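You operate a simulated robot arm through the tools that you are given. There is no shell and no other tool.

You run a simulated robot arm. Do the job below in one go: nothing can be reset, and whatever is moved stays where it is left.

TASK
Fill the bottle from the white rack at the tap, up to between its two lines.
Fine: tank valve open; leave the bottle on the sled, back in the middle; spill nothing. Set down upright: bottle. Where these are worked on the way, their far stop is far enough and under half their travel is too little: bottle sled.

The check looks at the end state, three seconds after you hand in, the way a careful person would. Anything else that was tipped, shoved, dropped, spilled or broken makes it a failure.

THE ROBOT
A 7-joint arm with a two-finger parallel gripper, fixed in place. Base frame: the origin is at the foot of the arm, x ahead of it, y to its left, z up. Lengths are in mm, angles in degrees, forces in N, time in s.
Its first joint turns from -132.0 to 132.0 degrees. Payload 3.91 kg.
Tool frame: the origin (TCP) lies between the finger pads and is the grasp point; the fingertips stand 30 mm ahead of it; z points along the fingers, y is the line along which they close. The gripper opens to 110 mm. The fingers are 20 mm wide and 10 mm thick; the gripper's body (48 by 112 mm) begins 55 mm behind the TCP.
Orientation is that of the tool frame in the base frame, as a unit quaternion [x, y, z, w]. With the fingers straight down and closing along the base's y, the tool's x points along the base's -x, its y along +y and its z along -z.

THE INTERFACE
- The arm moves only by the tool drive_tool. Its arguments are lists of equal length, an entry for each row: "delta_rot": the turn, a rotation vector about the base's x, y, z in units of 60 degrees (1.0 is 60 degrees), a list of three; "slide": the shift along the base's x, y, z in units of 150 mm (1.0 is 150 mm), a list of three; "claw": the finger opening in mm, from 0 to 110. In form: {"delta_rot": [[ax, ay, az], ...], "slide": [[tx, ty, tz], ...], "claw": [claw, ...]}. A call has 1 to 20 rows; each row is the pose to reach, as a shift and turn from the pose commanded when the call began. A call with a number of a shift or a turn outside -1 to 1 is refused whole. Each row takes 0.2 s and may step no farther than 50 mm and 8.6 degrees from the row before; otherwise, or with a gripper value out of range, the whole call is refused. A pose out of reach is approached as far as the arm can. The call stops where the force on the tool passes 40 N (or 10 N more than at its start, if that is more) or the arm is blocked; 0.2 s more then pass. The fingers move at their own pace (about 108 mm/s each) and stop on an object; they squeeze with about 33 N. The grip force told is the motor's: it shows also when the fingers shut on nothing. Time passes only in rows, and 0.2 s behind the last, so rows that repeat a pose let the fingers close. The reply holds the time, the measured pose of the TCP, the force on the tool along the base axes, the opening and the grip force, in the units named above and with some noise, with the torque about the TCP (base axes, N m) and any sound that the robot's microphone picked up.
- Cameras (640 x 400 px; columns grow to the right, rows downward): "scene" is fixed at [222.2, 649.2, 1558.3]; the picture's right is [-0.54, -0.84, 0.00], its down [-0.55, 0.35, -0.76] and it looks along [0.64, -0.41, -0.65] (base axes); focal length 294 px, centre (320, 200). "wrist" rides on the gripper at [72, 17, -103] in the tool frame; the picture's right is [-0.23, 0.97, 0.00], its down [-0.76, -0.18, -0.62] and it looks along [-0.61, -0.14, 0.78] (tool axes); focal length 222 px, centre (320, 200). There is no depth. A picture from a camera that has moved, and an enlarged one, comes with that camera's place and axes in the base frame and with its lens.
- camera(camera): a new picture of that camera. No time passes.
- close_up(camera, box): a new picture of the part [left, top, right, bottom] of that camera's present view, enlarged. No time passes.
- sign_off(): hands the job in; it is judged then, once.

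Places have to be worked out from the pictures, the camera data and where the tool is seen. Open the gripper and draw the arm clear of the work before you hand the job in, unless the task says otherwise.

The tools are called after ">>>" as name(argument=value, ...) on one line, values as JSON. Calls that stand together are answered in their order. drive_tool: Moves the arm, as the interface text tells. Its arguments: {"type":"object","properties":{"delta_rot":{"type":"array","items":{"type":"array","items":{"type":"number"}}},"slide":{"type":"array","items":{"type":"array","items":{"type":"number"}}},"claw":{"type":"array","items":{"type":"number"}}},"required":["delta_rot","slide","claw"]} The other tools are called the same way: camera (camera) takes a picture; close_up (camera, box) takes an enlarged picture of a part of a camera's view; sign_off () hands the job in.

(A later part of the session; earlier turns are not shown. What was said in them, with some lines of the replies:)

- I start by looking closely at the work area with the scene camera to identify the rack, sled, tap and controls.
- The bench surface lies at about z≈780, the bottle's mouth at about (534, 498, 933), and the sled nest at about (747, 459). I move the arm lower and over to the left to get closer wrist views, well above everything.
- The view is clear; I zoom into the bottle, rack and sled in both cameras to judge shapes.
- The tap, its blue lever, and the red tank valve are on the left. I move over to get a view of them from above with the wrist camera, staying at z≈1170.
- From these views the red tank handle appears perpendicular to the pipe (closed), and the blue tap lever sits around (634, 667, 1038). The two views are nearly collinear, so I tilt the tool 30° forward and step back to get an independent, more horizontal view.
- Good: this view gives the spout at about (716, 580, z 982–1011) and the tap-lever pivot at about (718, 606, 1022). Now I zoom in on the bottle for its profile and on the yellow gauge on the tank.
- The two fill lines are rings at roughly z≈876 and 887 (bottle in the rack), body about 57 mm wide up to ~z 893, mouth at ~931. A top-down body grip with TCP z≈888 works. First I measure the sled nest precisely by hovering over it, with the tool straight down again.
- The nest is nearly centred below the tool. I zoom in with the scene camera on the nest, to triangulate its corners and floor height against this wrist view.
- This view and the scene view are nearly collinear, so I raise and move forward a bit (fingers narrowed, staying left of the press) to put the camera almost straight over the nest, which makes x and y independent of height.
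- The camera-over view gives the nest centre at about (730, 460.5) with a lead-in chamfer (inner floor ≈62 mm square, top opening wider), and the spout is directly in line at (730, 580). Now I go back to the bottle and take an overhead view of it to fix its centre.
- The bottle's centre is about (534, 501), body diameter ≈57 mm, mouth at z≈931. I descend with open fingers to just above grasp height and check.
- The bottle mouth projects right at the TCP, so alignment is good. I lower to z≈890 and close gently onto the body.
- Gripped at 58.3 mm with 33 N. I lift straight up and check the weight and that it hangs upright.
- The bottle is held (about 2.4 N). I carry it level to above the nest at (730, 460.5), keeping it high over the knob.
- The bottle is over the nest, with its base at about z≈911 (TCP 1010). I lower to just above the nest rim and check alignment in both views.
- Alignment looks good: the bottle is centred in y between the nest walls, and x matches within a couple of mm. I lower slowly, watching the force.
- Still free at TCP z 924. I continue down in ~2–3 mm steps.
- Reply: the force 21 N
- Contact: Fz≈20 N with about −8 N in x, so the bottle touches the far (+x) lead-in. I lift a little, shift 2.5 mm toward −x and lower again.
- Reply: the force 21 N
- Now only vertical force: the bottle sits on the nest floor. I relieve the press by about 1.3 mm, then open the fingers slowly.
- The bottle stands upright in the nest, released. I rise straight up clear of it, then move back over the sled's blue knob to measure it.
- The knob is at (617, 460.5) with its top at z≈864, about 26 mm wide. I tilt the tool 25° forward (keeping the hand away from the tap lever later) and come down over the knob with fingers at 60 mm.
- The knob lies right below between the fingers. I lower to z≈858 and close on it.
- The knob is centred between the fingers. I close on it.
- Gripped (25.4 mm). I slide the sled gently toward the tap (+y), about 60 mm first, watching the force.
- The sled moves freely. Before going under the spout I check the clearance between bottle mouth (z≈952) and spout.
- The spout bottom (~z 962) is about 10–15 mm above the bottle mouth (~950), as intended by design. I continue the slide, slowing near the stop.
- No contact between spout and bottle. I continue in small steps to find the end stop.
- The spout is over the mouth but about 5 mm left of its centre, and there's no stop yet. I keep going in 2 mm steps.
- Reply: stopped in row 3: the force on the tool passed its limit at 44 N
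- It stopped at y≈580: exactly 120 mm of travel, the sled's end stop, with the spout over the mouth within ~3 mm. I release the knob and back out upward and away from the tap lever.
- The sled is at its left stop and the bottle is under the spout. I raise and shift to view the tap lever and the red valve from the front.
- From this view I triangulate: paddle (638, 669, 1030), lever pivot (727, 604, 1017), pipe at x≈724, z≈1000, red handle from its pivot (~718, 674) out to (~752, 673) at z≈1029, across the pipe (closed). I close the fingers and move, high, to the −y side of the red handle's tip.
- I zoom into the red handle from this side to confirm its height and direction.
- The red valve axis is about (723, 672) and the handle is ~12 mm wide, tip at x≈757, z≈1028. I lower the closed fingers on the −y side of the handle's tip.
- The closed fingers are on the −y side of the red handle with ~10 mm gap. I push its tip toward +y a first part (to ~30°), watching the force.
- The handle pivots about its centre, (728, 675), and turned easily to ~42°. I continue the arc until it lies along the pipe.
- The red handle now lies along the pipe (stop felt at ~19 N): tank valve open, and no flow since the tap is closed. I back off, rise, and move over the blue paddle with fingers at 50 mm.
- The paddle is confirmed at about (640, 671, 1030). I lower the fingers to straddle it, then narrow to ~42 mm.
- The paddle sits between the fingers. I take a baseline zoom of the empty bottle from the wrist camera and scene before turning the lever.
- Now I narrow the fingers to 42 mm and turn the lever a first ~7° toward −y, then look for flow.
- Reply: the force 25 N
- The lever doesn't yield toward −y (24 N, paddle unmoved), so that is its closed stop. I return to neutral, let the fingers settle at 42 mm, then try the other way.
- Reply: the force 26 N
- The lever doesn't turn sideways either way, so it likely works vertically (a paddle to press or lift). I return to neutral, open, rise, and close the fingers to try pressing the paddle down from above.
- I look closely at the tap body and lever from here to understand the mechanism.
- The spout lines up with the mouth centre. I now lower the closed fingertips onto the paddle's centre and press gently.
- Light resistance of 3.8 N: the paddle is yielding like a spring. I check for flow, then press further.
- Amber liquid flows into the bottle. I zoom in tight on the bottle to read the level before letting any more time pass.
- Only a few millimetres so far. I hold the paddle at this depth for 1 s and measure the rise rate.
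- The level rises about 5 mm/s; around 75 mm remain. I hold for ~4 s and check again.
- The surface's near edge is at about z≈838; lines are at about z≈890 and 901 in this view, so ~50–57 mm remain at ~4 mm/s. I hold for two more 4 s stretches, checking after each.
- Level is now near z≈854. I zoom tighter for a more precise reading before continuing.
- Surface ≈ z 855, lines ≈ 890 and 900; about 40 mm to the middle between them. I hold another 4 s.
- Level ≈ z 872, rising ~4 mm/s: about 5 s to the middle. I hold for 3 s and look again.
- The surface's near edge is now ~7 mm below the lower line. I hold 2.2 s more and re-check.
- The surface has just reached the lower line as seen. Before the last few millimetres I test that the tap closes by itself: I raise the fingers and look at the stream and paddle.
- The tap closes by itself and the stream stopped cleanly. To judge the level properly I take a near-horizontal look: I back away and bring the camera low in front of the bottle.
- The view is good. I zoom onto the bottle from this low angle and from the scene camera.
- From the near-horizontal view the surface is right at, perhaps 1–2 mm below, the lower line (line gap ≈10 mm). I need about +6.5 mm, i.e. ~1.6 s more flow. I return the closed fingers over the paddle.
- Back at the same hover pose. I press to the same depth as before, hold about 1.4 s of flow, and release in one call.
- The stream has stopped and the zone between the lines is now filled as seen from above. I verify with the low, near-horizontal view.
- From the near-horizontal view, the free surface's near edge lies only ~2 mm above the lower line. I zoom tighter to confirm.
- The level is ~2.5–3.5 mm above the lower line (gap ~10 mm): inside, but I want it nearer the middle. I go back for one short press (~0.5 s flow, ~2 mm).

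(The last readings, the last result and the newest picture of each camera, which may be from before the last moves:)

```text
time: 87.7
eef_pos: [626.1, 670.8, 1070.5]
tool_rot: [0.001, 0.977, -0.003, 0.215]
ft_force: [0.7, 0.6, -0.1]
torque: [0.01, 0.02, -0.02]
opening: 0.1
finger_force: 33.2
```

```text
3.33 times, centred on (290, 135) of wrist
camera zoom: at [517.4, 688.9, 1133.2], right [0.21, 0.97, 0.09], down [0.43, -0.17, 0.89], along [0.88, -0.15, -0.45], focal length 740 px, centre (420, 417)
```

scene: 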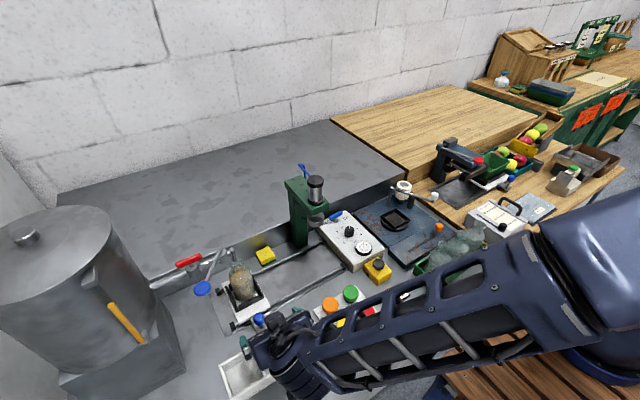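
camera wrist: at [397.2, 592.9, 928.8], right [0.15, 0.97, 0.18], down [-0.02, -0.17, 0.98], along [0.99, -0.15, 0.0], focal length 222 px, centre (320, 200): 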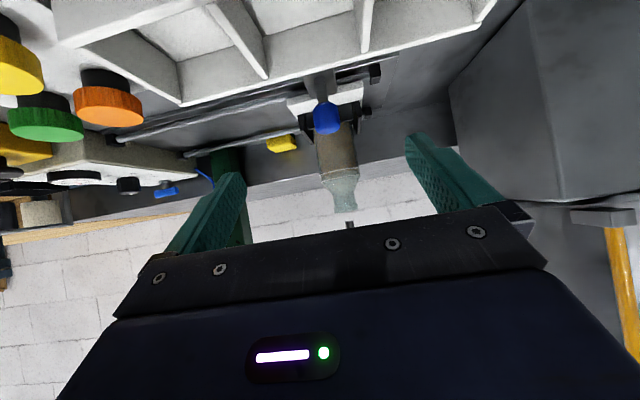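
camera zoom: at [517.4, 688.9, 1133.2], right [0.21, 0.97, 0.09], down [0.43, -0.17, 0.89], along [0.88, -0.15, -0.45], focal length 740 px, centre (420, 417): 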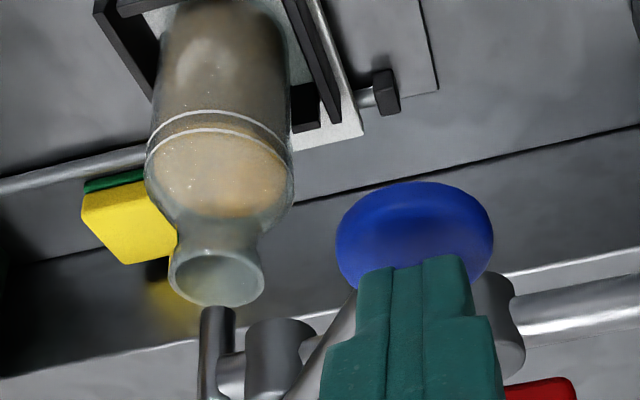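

At the hover pose again. I give one short press (two hold rows) and release, then retreat to view.

>>> drive_tool(delta_rot=[[0, 0, 0], [0, 0, 0], [0, 0, 0], [0, 0, 0], [0, 0, 0]], slide=[[0, 0, -0.06], [0, 0, -0.1], [0, 0, -0.1], [0, 0, -0.1], [0, 0, 0]], claw=[0, 0, 0, 0, 0])

>>> close_up(camera="wrist", box=[230, 75, 350, 195])

>>> drive_tool(delta_rot=[[0, 0, 0], [0, 0, 0], [0, 0, 0], [0, 0, 0], [0, 0, 0]], slide=[[0, 0, 0.27], [-0.2, -0.1, 0.27], [-0.4, -0.3, 0.27], [-0.55, -0.5, 0.27], [-0.64, -0.64, 0.27]], claw=[0, 30, 60, 90, 110])

>>> drive_tool(delta_rot=[[0, -0.1, 0], [0, -0.2, 0], [0, -0.3, 0], [0, -0.4, 0], [0, -0.45, 0]], slide=[[-0.03, 0, -0.2], [-0.05, 0, -0.4], [-0.05, 0, -0.6], [-0.05, 0, -0.8], [-0.05, 0, -1.0]], claw=[110, 110, 110, 110, 110])

>>> drive_tool(delta_rot=[[0, 0, 0], [0, 0, 0]], slide=[[0, 0, -0.12], [0, 0, -0.25]], claw=[110, 110])

>>> close_up(camera="wrist", box=[315, 155, 365, 190])

>>> close_up(camera="scene", box=[215, 245, 275, 305])

```text
time: 88.9
eef_pos: [626.0, 670.8, 1068.2]
tool_rot: [0.002, 0.977, -0.004, 0.215]
ft_force: [-0.1, -0.6, 0.2]
torque: [0.0, 0.01, -0.01]
opening: 0.0
finger_force: 32.9
```

```text
3.33 times, centred on (290, 135) of wrist
camera zoom: at [517.3, 689.3, 1132.4], right [0.21, 0.97, 0.09], down [0.43, -0.17, 0.89], along [0.88, -0.15, -0.45], focal length 740 px, centre (420, 417)
```

zoom: 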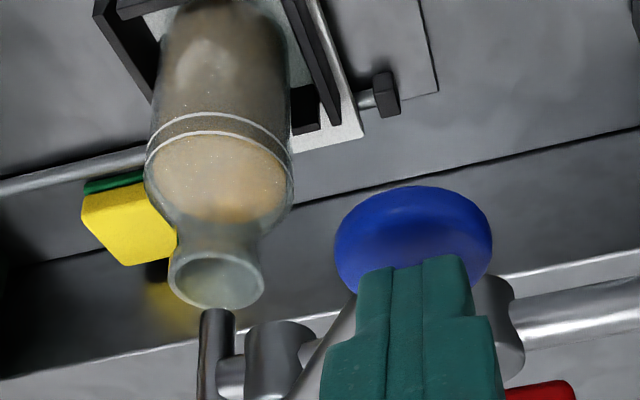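

```text
time: 90.1
eef_pos: [528.8, 574.5, 1110.4]
tool_rot: [0.001, 0.976, -0.004, 0.216]
ft_force: [0.1, -0.6, 0.1]
torque: [-0.02, -0.01, -0.01]
opening: 110.0
finger_force: 0.0
```

```text
time: 91.3
eef_pos: [524.4, 575.0, 960.0]
tool_rot: [0.002, 0.899, -0.003, 0.438]
ft_force: [0.3, -0.8, 0.8]
torque: [0.01, 0.05, 0.02]
opening: 110.2
finger_force: 0.1
```

```text
time: 91.9
eef_pos: [523.3, 575.0, 921.6]
tool_rot: [0.002, 0.899, -0.003, 0.438]
ft_force: [-0.5, 0.3, -0.2]
torque: [0.01, -0.02, 0.0]
opening: 109.8
finger_force: 0.1
```

```text
11.43 times, centred on (340, 172) of wrist
camera zoom: at [397.7, 592.6, 929.4], right [0.15, 0.97, 0.18], down [-0.02, -0.17, 0.98], along [0.99, -0.15, 0.0], focal length 2538 px, centre (91, 514)
```

zoom: 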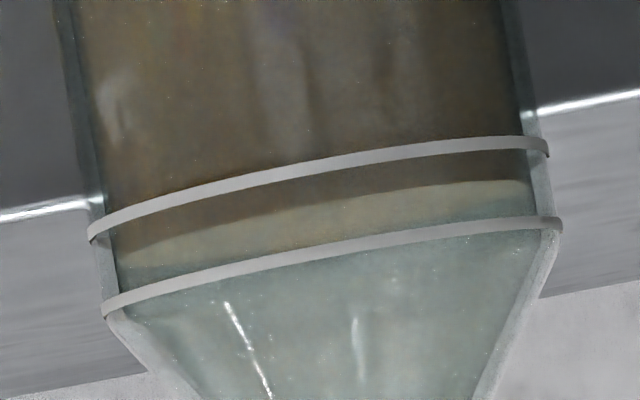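

```text
6.67 times, centred on (245, 275) of scene
camera zoom: at [222.2, 649.2, 1558.3], right [-0.54, -0.84, 0.0], down [-0.55, 0.35, -0.76], along [0.64, -0.41, -0.65], focal length 1963 px, centre (820, -300)
```

zoom: 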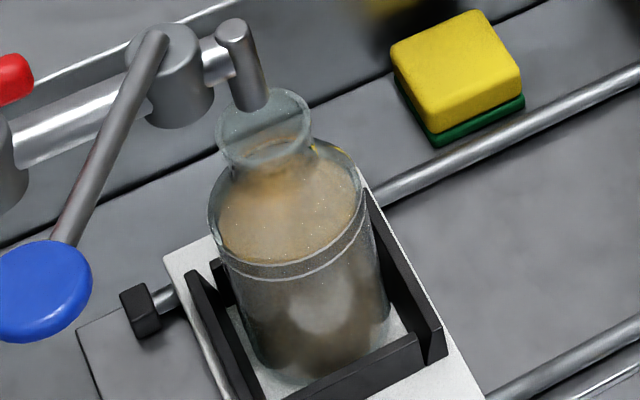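

The level is now almost exactly midway between the two lines, and the tap is closed with no drip. Next I return the sled to the middle: I come over the knob at (617, 580) with the 25° tilt and fingers at 60 mm.

>>> drive_tool(delta_rot=[[0, 0.1, 0], [0, 0.2, 0], [0, 0.3, 0], [0, 0.4, 0], [0, 0.45, 0], [0, 0.45, 0]], slide=[[0.05, 0.01, 0.02], [0.15, 0.02, 0.03], [0.3, 0.03, 0.03], [0.45, 0.037, 0.03], [0.6, 0.037, 0.03], [0.625, 0.037, 0.03]], claw=[90, 70, 60, 60, 60, 60])

>>> camera(camera="wrist")

>>> close_up(camera="scene", box=[170, 225, 310, 345])

```text
time: 93.3
eef_pos: [617.6, 580.7, 926.3]
tool_rot: [0.001, 0.977, -0.004, 0.215]
ft_force: [-0.1, 0.0, 0.2]
torque: [0.02, 0.0, -0.03]
opening: 60.2
finger_force: 0.1
```

```text
taken
camera wrist: at [507.8, 598.7, 990.2], right [0.21, 0.97, 0.09], down [0.43, -0.17, 0.89], along [0.88, -0.15, -0.45], focal length 222 px, centre (320, 200)
```

wrist: 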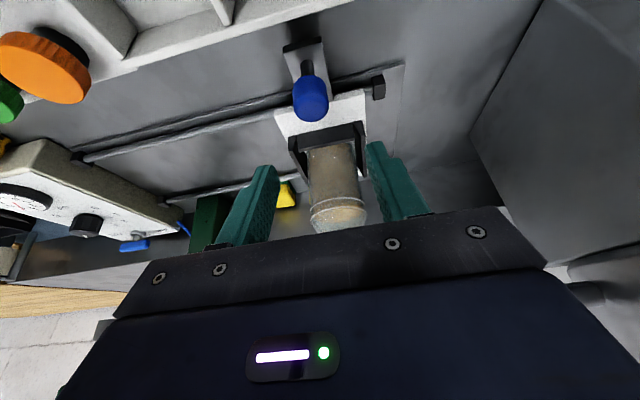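

```text
3.33 times, centred on (240, 285) of scene
camera zoom: at [222.2, 649.2, 1558.3], right [-0.54, -0.84, 0.0], down [-0.55, 0.35, -0.76], along [0.64, -0.41, -0.65], focal length 982 px, centre (587, -83)
```

zoom: 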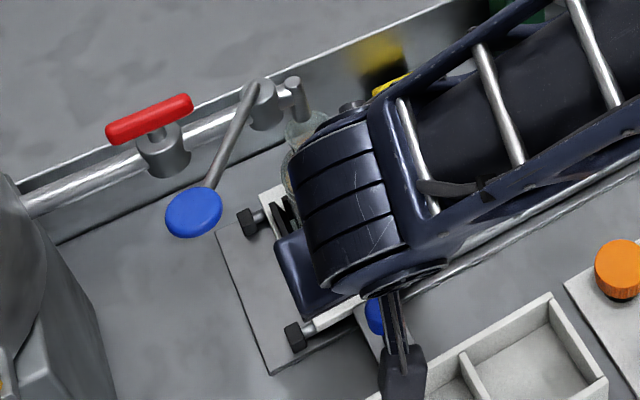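

The knob sits as before between the fingers. I lower to z≈859, close on it.

>>> drive_tool(delta_rot=[[0, 0, 0], [0, 0, 0], [0, 0, 0], [0, 0, 0]], slide=[[0, 0, -0.13], [0, 0, -0.26], [0, 0, -0.39], [0, 0, -0.45]], claw=[60, 60, 60, 60])

>>> drive_tool(delta_rot=[[0, 0, 0], [0, 0, 0], [0, 0, 0], [0, 0, 0], [0, 0, 0]], slide=[[0, 0, 0], [0, 0, 0], [0, 0, 0], [0, 0, 0], [0, 0, 0]], claw=[45, 32, 20, 10, 10])

>>> camera(camera="wrist")

```text
time: 94.3
eef_pos: [615.7, 580.2, 860.1]
tool_rot: [0.002, 0.976, -0.003, 0.216]
ft_force: [-0.4, 0.5, 0.2]
torque: [0.05, -0.02, -0.03]
opening: 59.9
finger_force: 0.0
```

```text
time: 95.5
eef_pos: [615.8, 580.3, 859.4]
tool_rot: [0.001, 0.976, -0.004, 0.216]
ft_force: [-0.2, 0.8, 0.1]
torque: [0.01, -0.03, 0.06]
opening: 25.2
finger_force: 45.2
```

```text
taken
camera wrist: at [507.5, 598.4, 922.8], right [0.21, 0.97, 0.09], down [0.43, -0.17, 0.89], along [0.88, -0.15, -0.45], focal length 222 px, centre (320, 200)
```

wrist: 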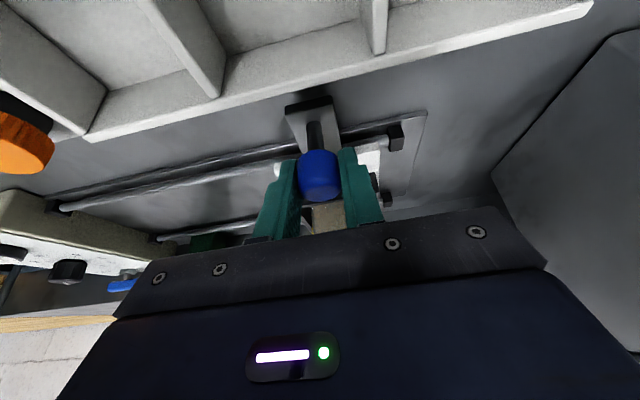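

Gripped firmly. I slide the sled gently back 120 mm to its starting place (y≈460).

>>> drive_tool(delta_rot=[[0, 0, 0], [0, 0, 0], [0, 0, 0], [0, 0, 0], [0, 0, 0], [0, 0, 0], [0, 0, 0], [0, 0, 0], [0, 0, 0], [0, 0, 0], [0, 0, 0], [0, 0, 0], [0, 0, 0], [0, 0, 0], [0, 0, 0], [0, 0, 0], [0, 0, 0], [0, 0, 0], [0, 0, 0], [0, 0, 0]], slide=[[0, -0.01, 0], [0, -0.03, 0], [0, -0.06, 0], [0, -0.1, 0], [0, -0.15, 0], [0, -0.2, 0], [0, -0.25, 0], [0, -0.3, 0], [0, -0.35, 0], [0, -0.4, 0], [0, -0.45, 0], [0, -0.5, 0], [0, -0.55, 0], [0, -0.6, 0], [0, -0.65, 0], [0, -0.7, 0], [0, -0.74, 0], [0, -0.77, 0], [0, -0.79, 0], [0, -0.801, 0]], claw=[10, 10, 10, 10, 10, 10, 10, 10, 10, 10, 10, 10, 10, 10, 10, 10, 10, 10, 10, 10])

>>> camera(camera="scene")

>>> close_up(camera="scene", box=[220, 220, 330, 320])

```text
time: 99.7
eef_pos: [617.0, 459.9, 859.7]
tool_rot: [0.001, 0.976, -0.003, 0.216]
ft_force: [-1.5, 0.8, 2.6]
torque: [0.01, 0.06, -0.03]
opening: 25.4
finger_force: 44.8
```

```text
taken
```

scene: 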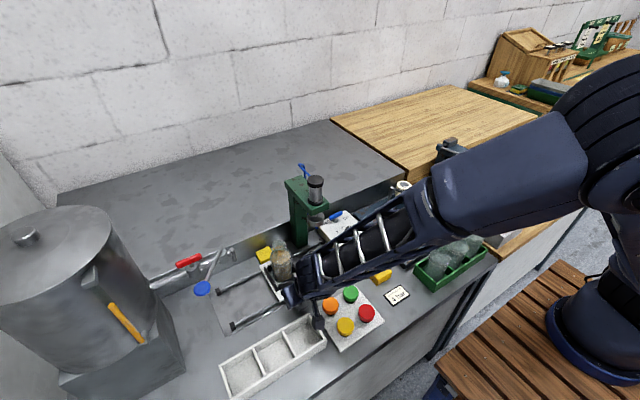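

```text
4.00 times, centred on (275, 270) of scene
camera zoom: at [222.2, 649.2, 1558.3], right [-0.54, -0.84, 0.0], down [-0.55, 0.35, -0.76], along [0.64, -0.41, -0.65], focal length 1178 px, centre (500, -80)
```

zoom: 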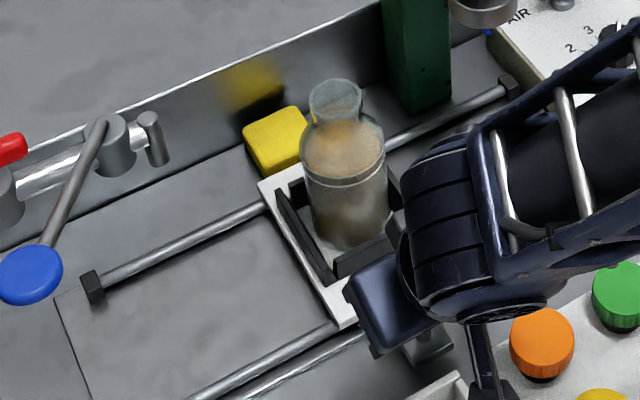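

The sled is back at y≈460 with the bottle upright. I release the knob and withdraw straight up, then away.

>>> drive_tool(delta_rot=[[0, 0, 0], [0, 0, 0], [0, 0, 0], [0, 0, 0]], slide=[[0, 0, 0], [0, 0, 0], [0, 0, 0], [0, 0, 0]], claw=[30, 45, 60, 60])

>>> drive_tool(delta_rot=[[0, 0, 0], [0, 0, 0], [0, 0, 0], [0, 0, 0], [0, 0, 0], [0, 0, 0]], slide=[[0, 0, 0.1], [0, 0, 0.25], [0, 0, 0.45], [-0.15, 0, 0.65], [-0.35, 0, 0.85], [-0.55, 0, 1.0]], claw=[60, 60, 60, 60, 60, 60])

>>> drive_tool(delta_rot=[[0, 0.1, 0], [0, 0.2, 0], [0, 0.3, 0], [0, 0.4, 0], [0, 0.415, 0]], slide=[[-0.15, -0.15, 0.25], [-0.3, -0.3, 0.45], [-0.4, -0.5, 0.65], [-0.4, -0.7, 0.85], [-0.4, -0.85, 1.0]], claw=[60, 60, 60, 60, 60])

>>> camera(camera="scene")

>>> close_up(camera="scene", box=[250, 240, 330, 310])

>>> close_up(camera="scene", box=[160, 220, 400, 400])

```text
time: 100.7
eef_pos: [615.6, 461.1, 859.8]
tool_rot: [0.0, 0.977, -0.004, 0.215]
ft_force: [0.2, 0.2, -0.2]
torque: [0.0, -0.04, 0.02]
opening: 60.2
finger_force: 0.1
```

```text
time: 102.1
eef_pos: [534.8, 460.1, 1008.8]
tool_rot: [0.0, 0.976, -0.004, 0.216]
ft_force: [-0.1, 0.5, 0.7]
torque: [0.0, 0.02, -0.02]
opening: 60.0
finger_force: 0.0
```

```text
time: 103.3
eef_pos: [473.4, 332.4, 1158.3]
tool_rot: [0.0, 1.0, -0.003, -0.002]
ft_force: [0.2, 0.7, 0.2]
torque: [-0.07, 0.0, -0.03]
opening: 59.7
finger_force: 0.1
```

```text
taken
```

scene: 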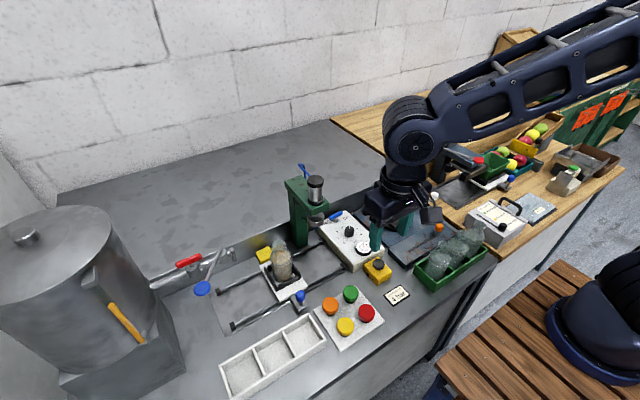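

```text
5.71 times, centred on (290, 275) of scene
camera zoom: at [222.2, 649.2, 1558.3], right [-0.54, -0.84, 0.0], down [-0.55, 0.35, -0.76], along [0.64, -0.41, -0.65], focal length 1683 px, centre (491, -229)
```

zoom: 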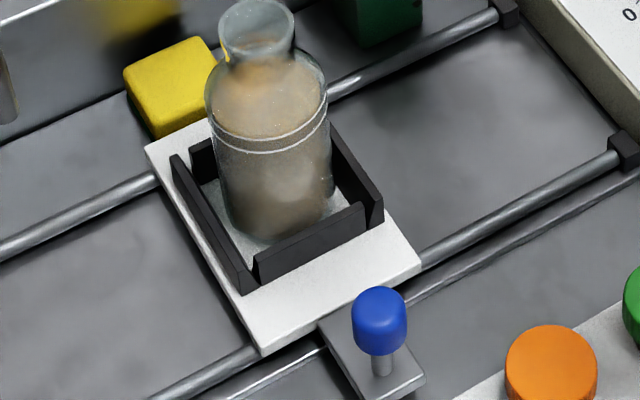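

```text
2.22 times, centred on (280, 310) of scene
camera zoom: at [222.2, 649.2, 1558.3], right [-0.54, -0.84, 0.0], down [-0.55, 0.35, -0.76], along [0.64, -0.41, -0.65], focal length 654 px, centre (409, -44)
```

zoom: 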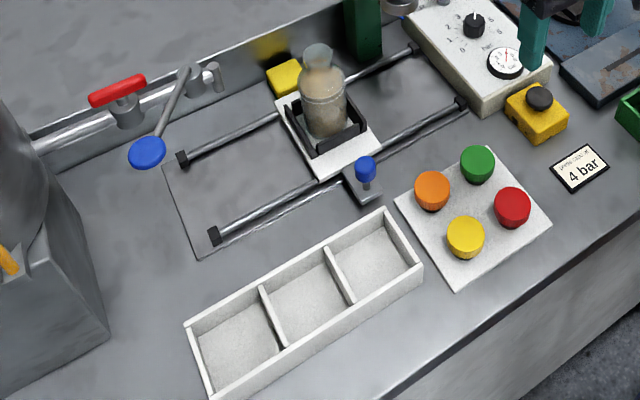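

The sled matches its original place, the bottle stands upright and filled, the rack and everything else are unmoved. I draw the arm further back, open the gripper fully, and take a last look at the tap, bench and level.

>>> drive_tool(delta_rot=[[0, 0, 0], [0, 0, 0], [0, 0, 0], [0, 0, 0], [0, 0, 0]], slide=[[-0.1, 0, 0.2], [-0.2, 0, 0.4], [-0.3, 0, 0.6], [-0.4, 0, 0.8], [-0.45, 0, 0.95]], claw=[80, 110, 110, 110, 110])

>>> close_up(camera="scene", box=[150, 225, 310, 345])

>>> close_up(camera="scene", box=[260, 235, 310, 290])

>>> camera(camera="wrist")

```text
time: 104.5
eef_pos: [406.2, 332.4, 1301.5]
tool_rot: [0.001, 1.0, -0.004, 0.0]
ft_force: [0.4, 0.3, 0.5]
torque: [-0.03, 0.02, 0.0]
opening: 110.3
finger_force: 0.1
```

```text
3.33 times, centred on (230, 285) of scene
camera zoom: at [222.2, 649.2, 1558.3], right [-0.54, -0.84, 0.0], down [-0.55, 0.35, -0.76], along [0.64, -0.41, -0.65], focal length 982 px, centre (620, -83)
```

zoom: 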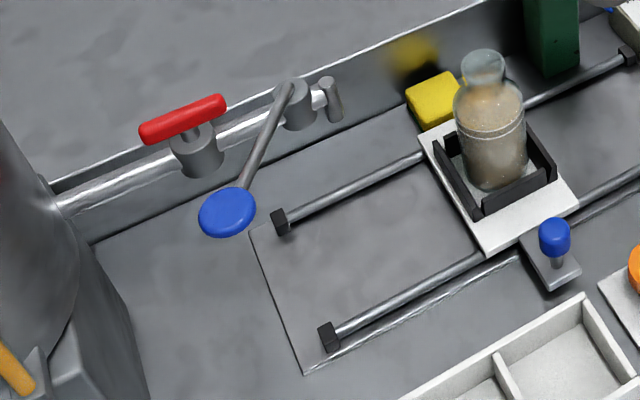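

```text
7.27 times, centred on (285, 262) of scene
camera zoom: at [222.2, 649.2, 1558.3], right [-0.54, -0.84, 0.0], down [-0.55, 0.35, -0.76], along [0.64, -0.41, -0.65], focal length 2142 px, centre (574, -254)
```

zoom: 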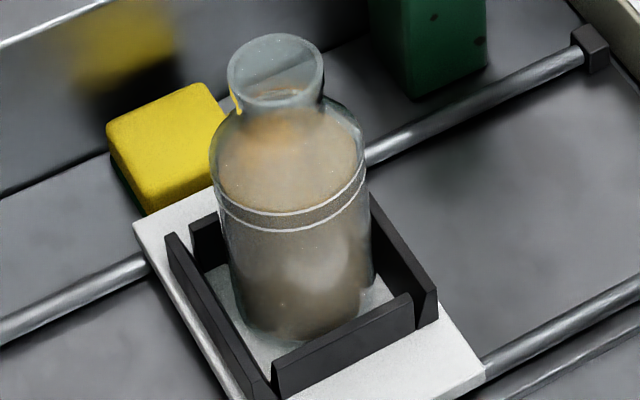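

```text
taken
camera wrist: at [334.0, 350.7, 1405.0], right [0.23, 0.97, -0.01], down [0.76, -0.17, 0.62], along [0.61, -0.15, -0.78], focal length 222 px, centre (320, 200)
```

wrist: 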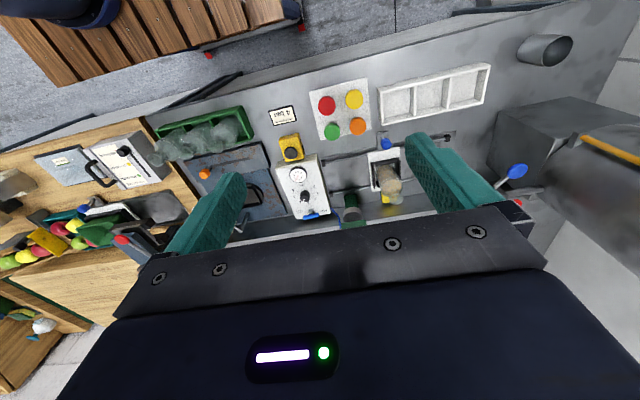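

The job is done. The bottle stands upright in the sled, which is back in the middle, and is filled to about halfway between its two lines. The tap is closed, the tank valve is open, nothing is spilled, and the arm is clear with the gripper open. I hand the job in.

>>> sign_off()

```text
The job is handed in.
```

The bottle from the white rack is filled to about midway between its two lines. I checked the level with a near-horizontal camera view just before sliding the sled back.

- **Bottle:** it stands upright in the sled.
- **Sled:** I slid it to its stop under the tap for filling, then returned it to the middle. Its position matches the starting picture.
- **Tap and tank valve:** the tap's lever springs shut by itself and no drip was visible afterwards. I opened the tank valve to fill and left it open, as allowed.
- **Surroundings:** I saw no spill on the bench, and nothing else looks moved. The gripper is open and the arm is drawn back near its starting position.
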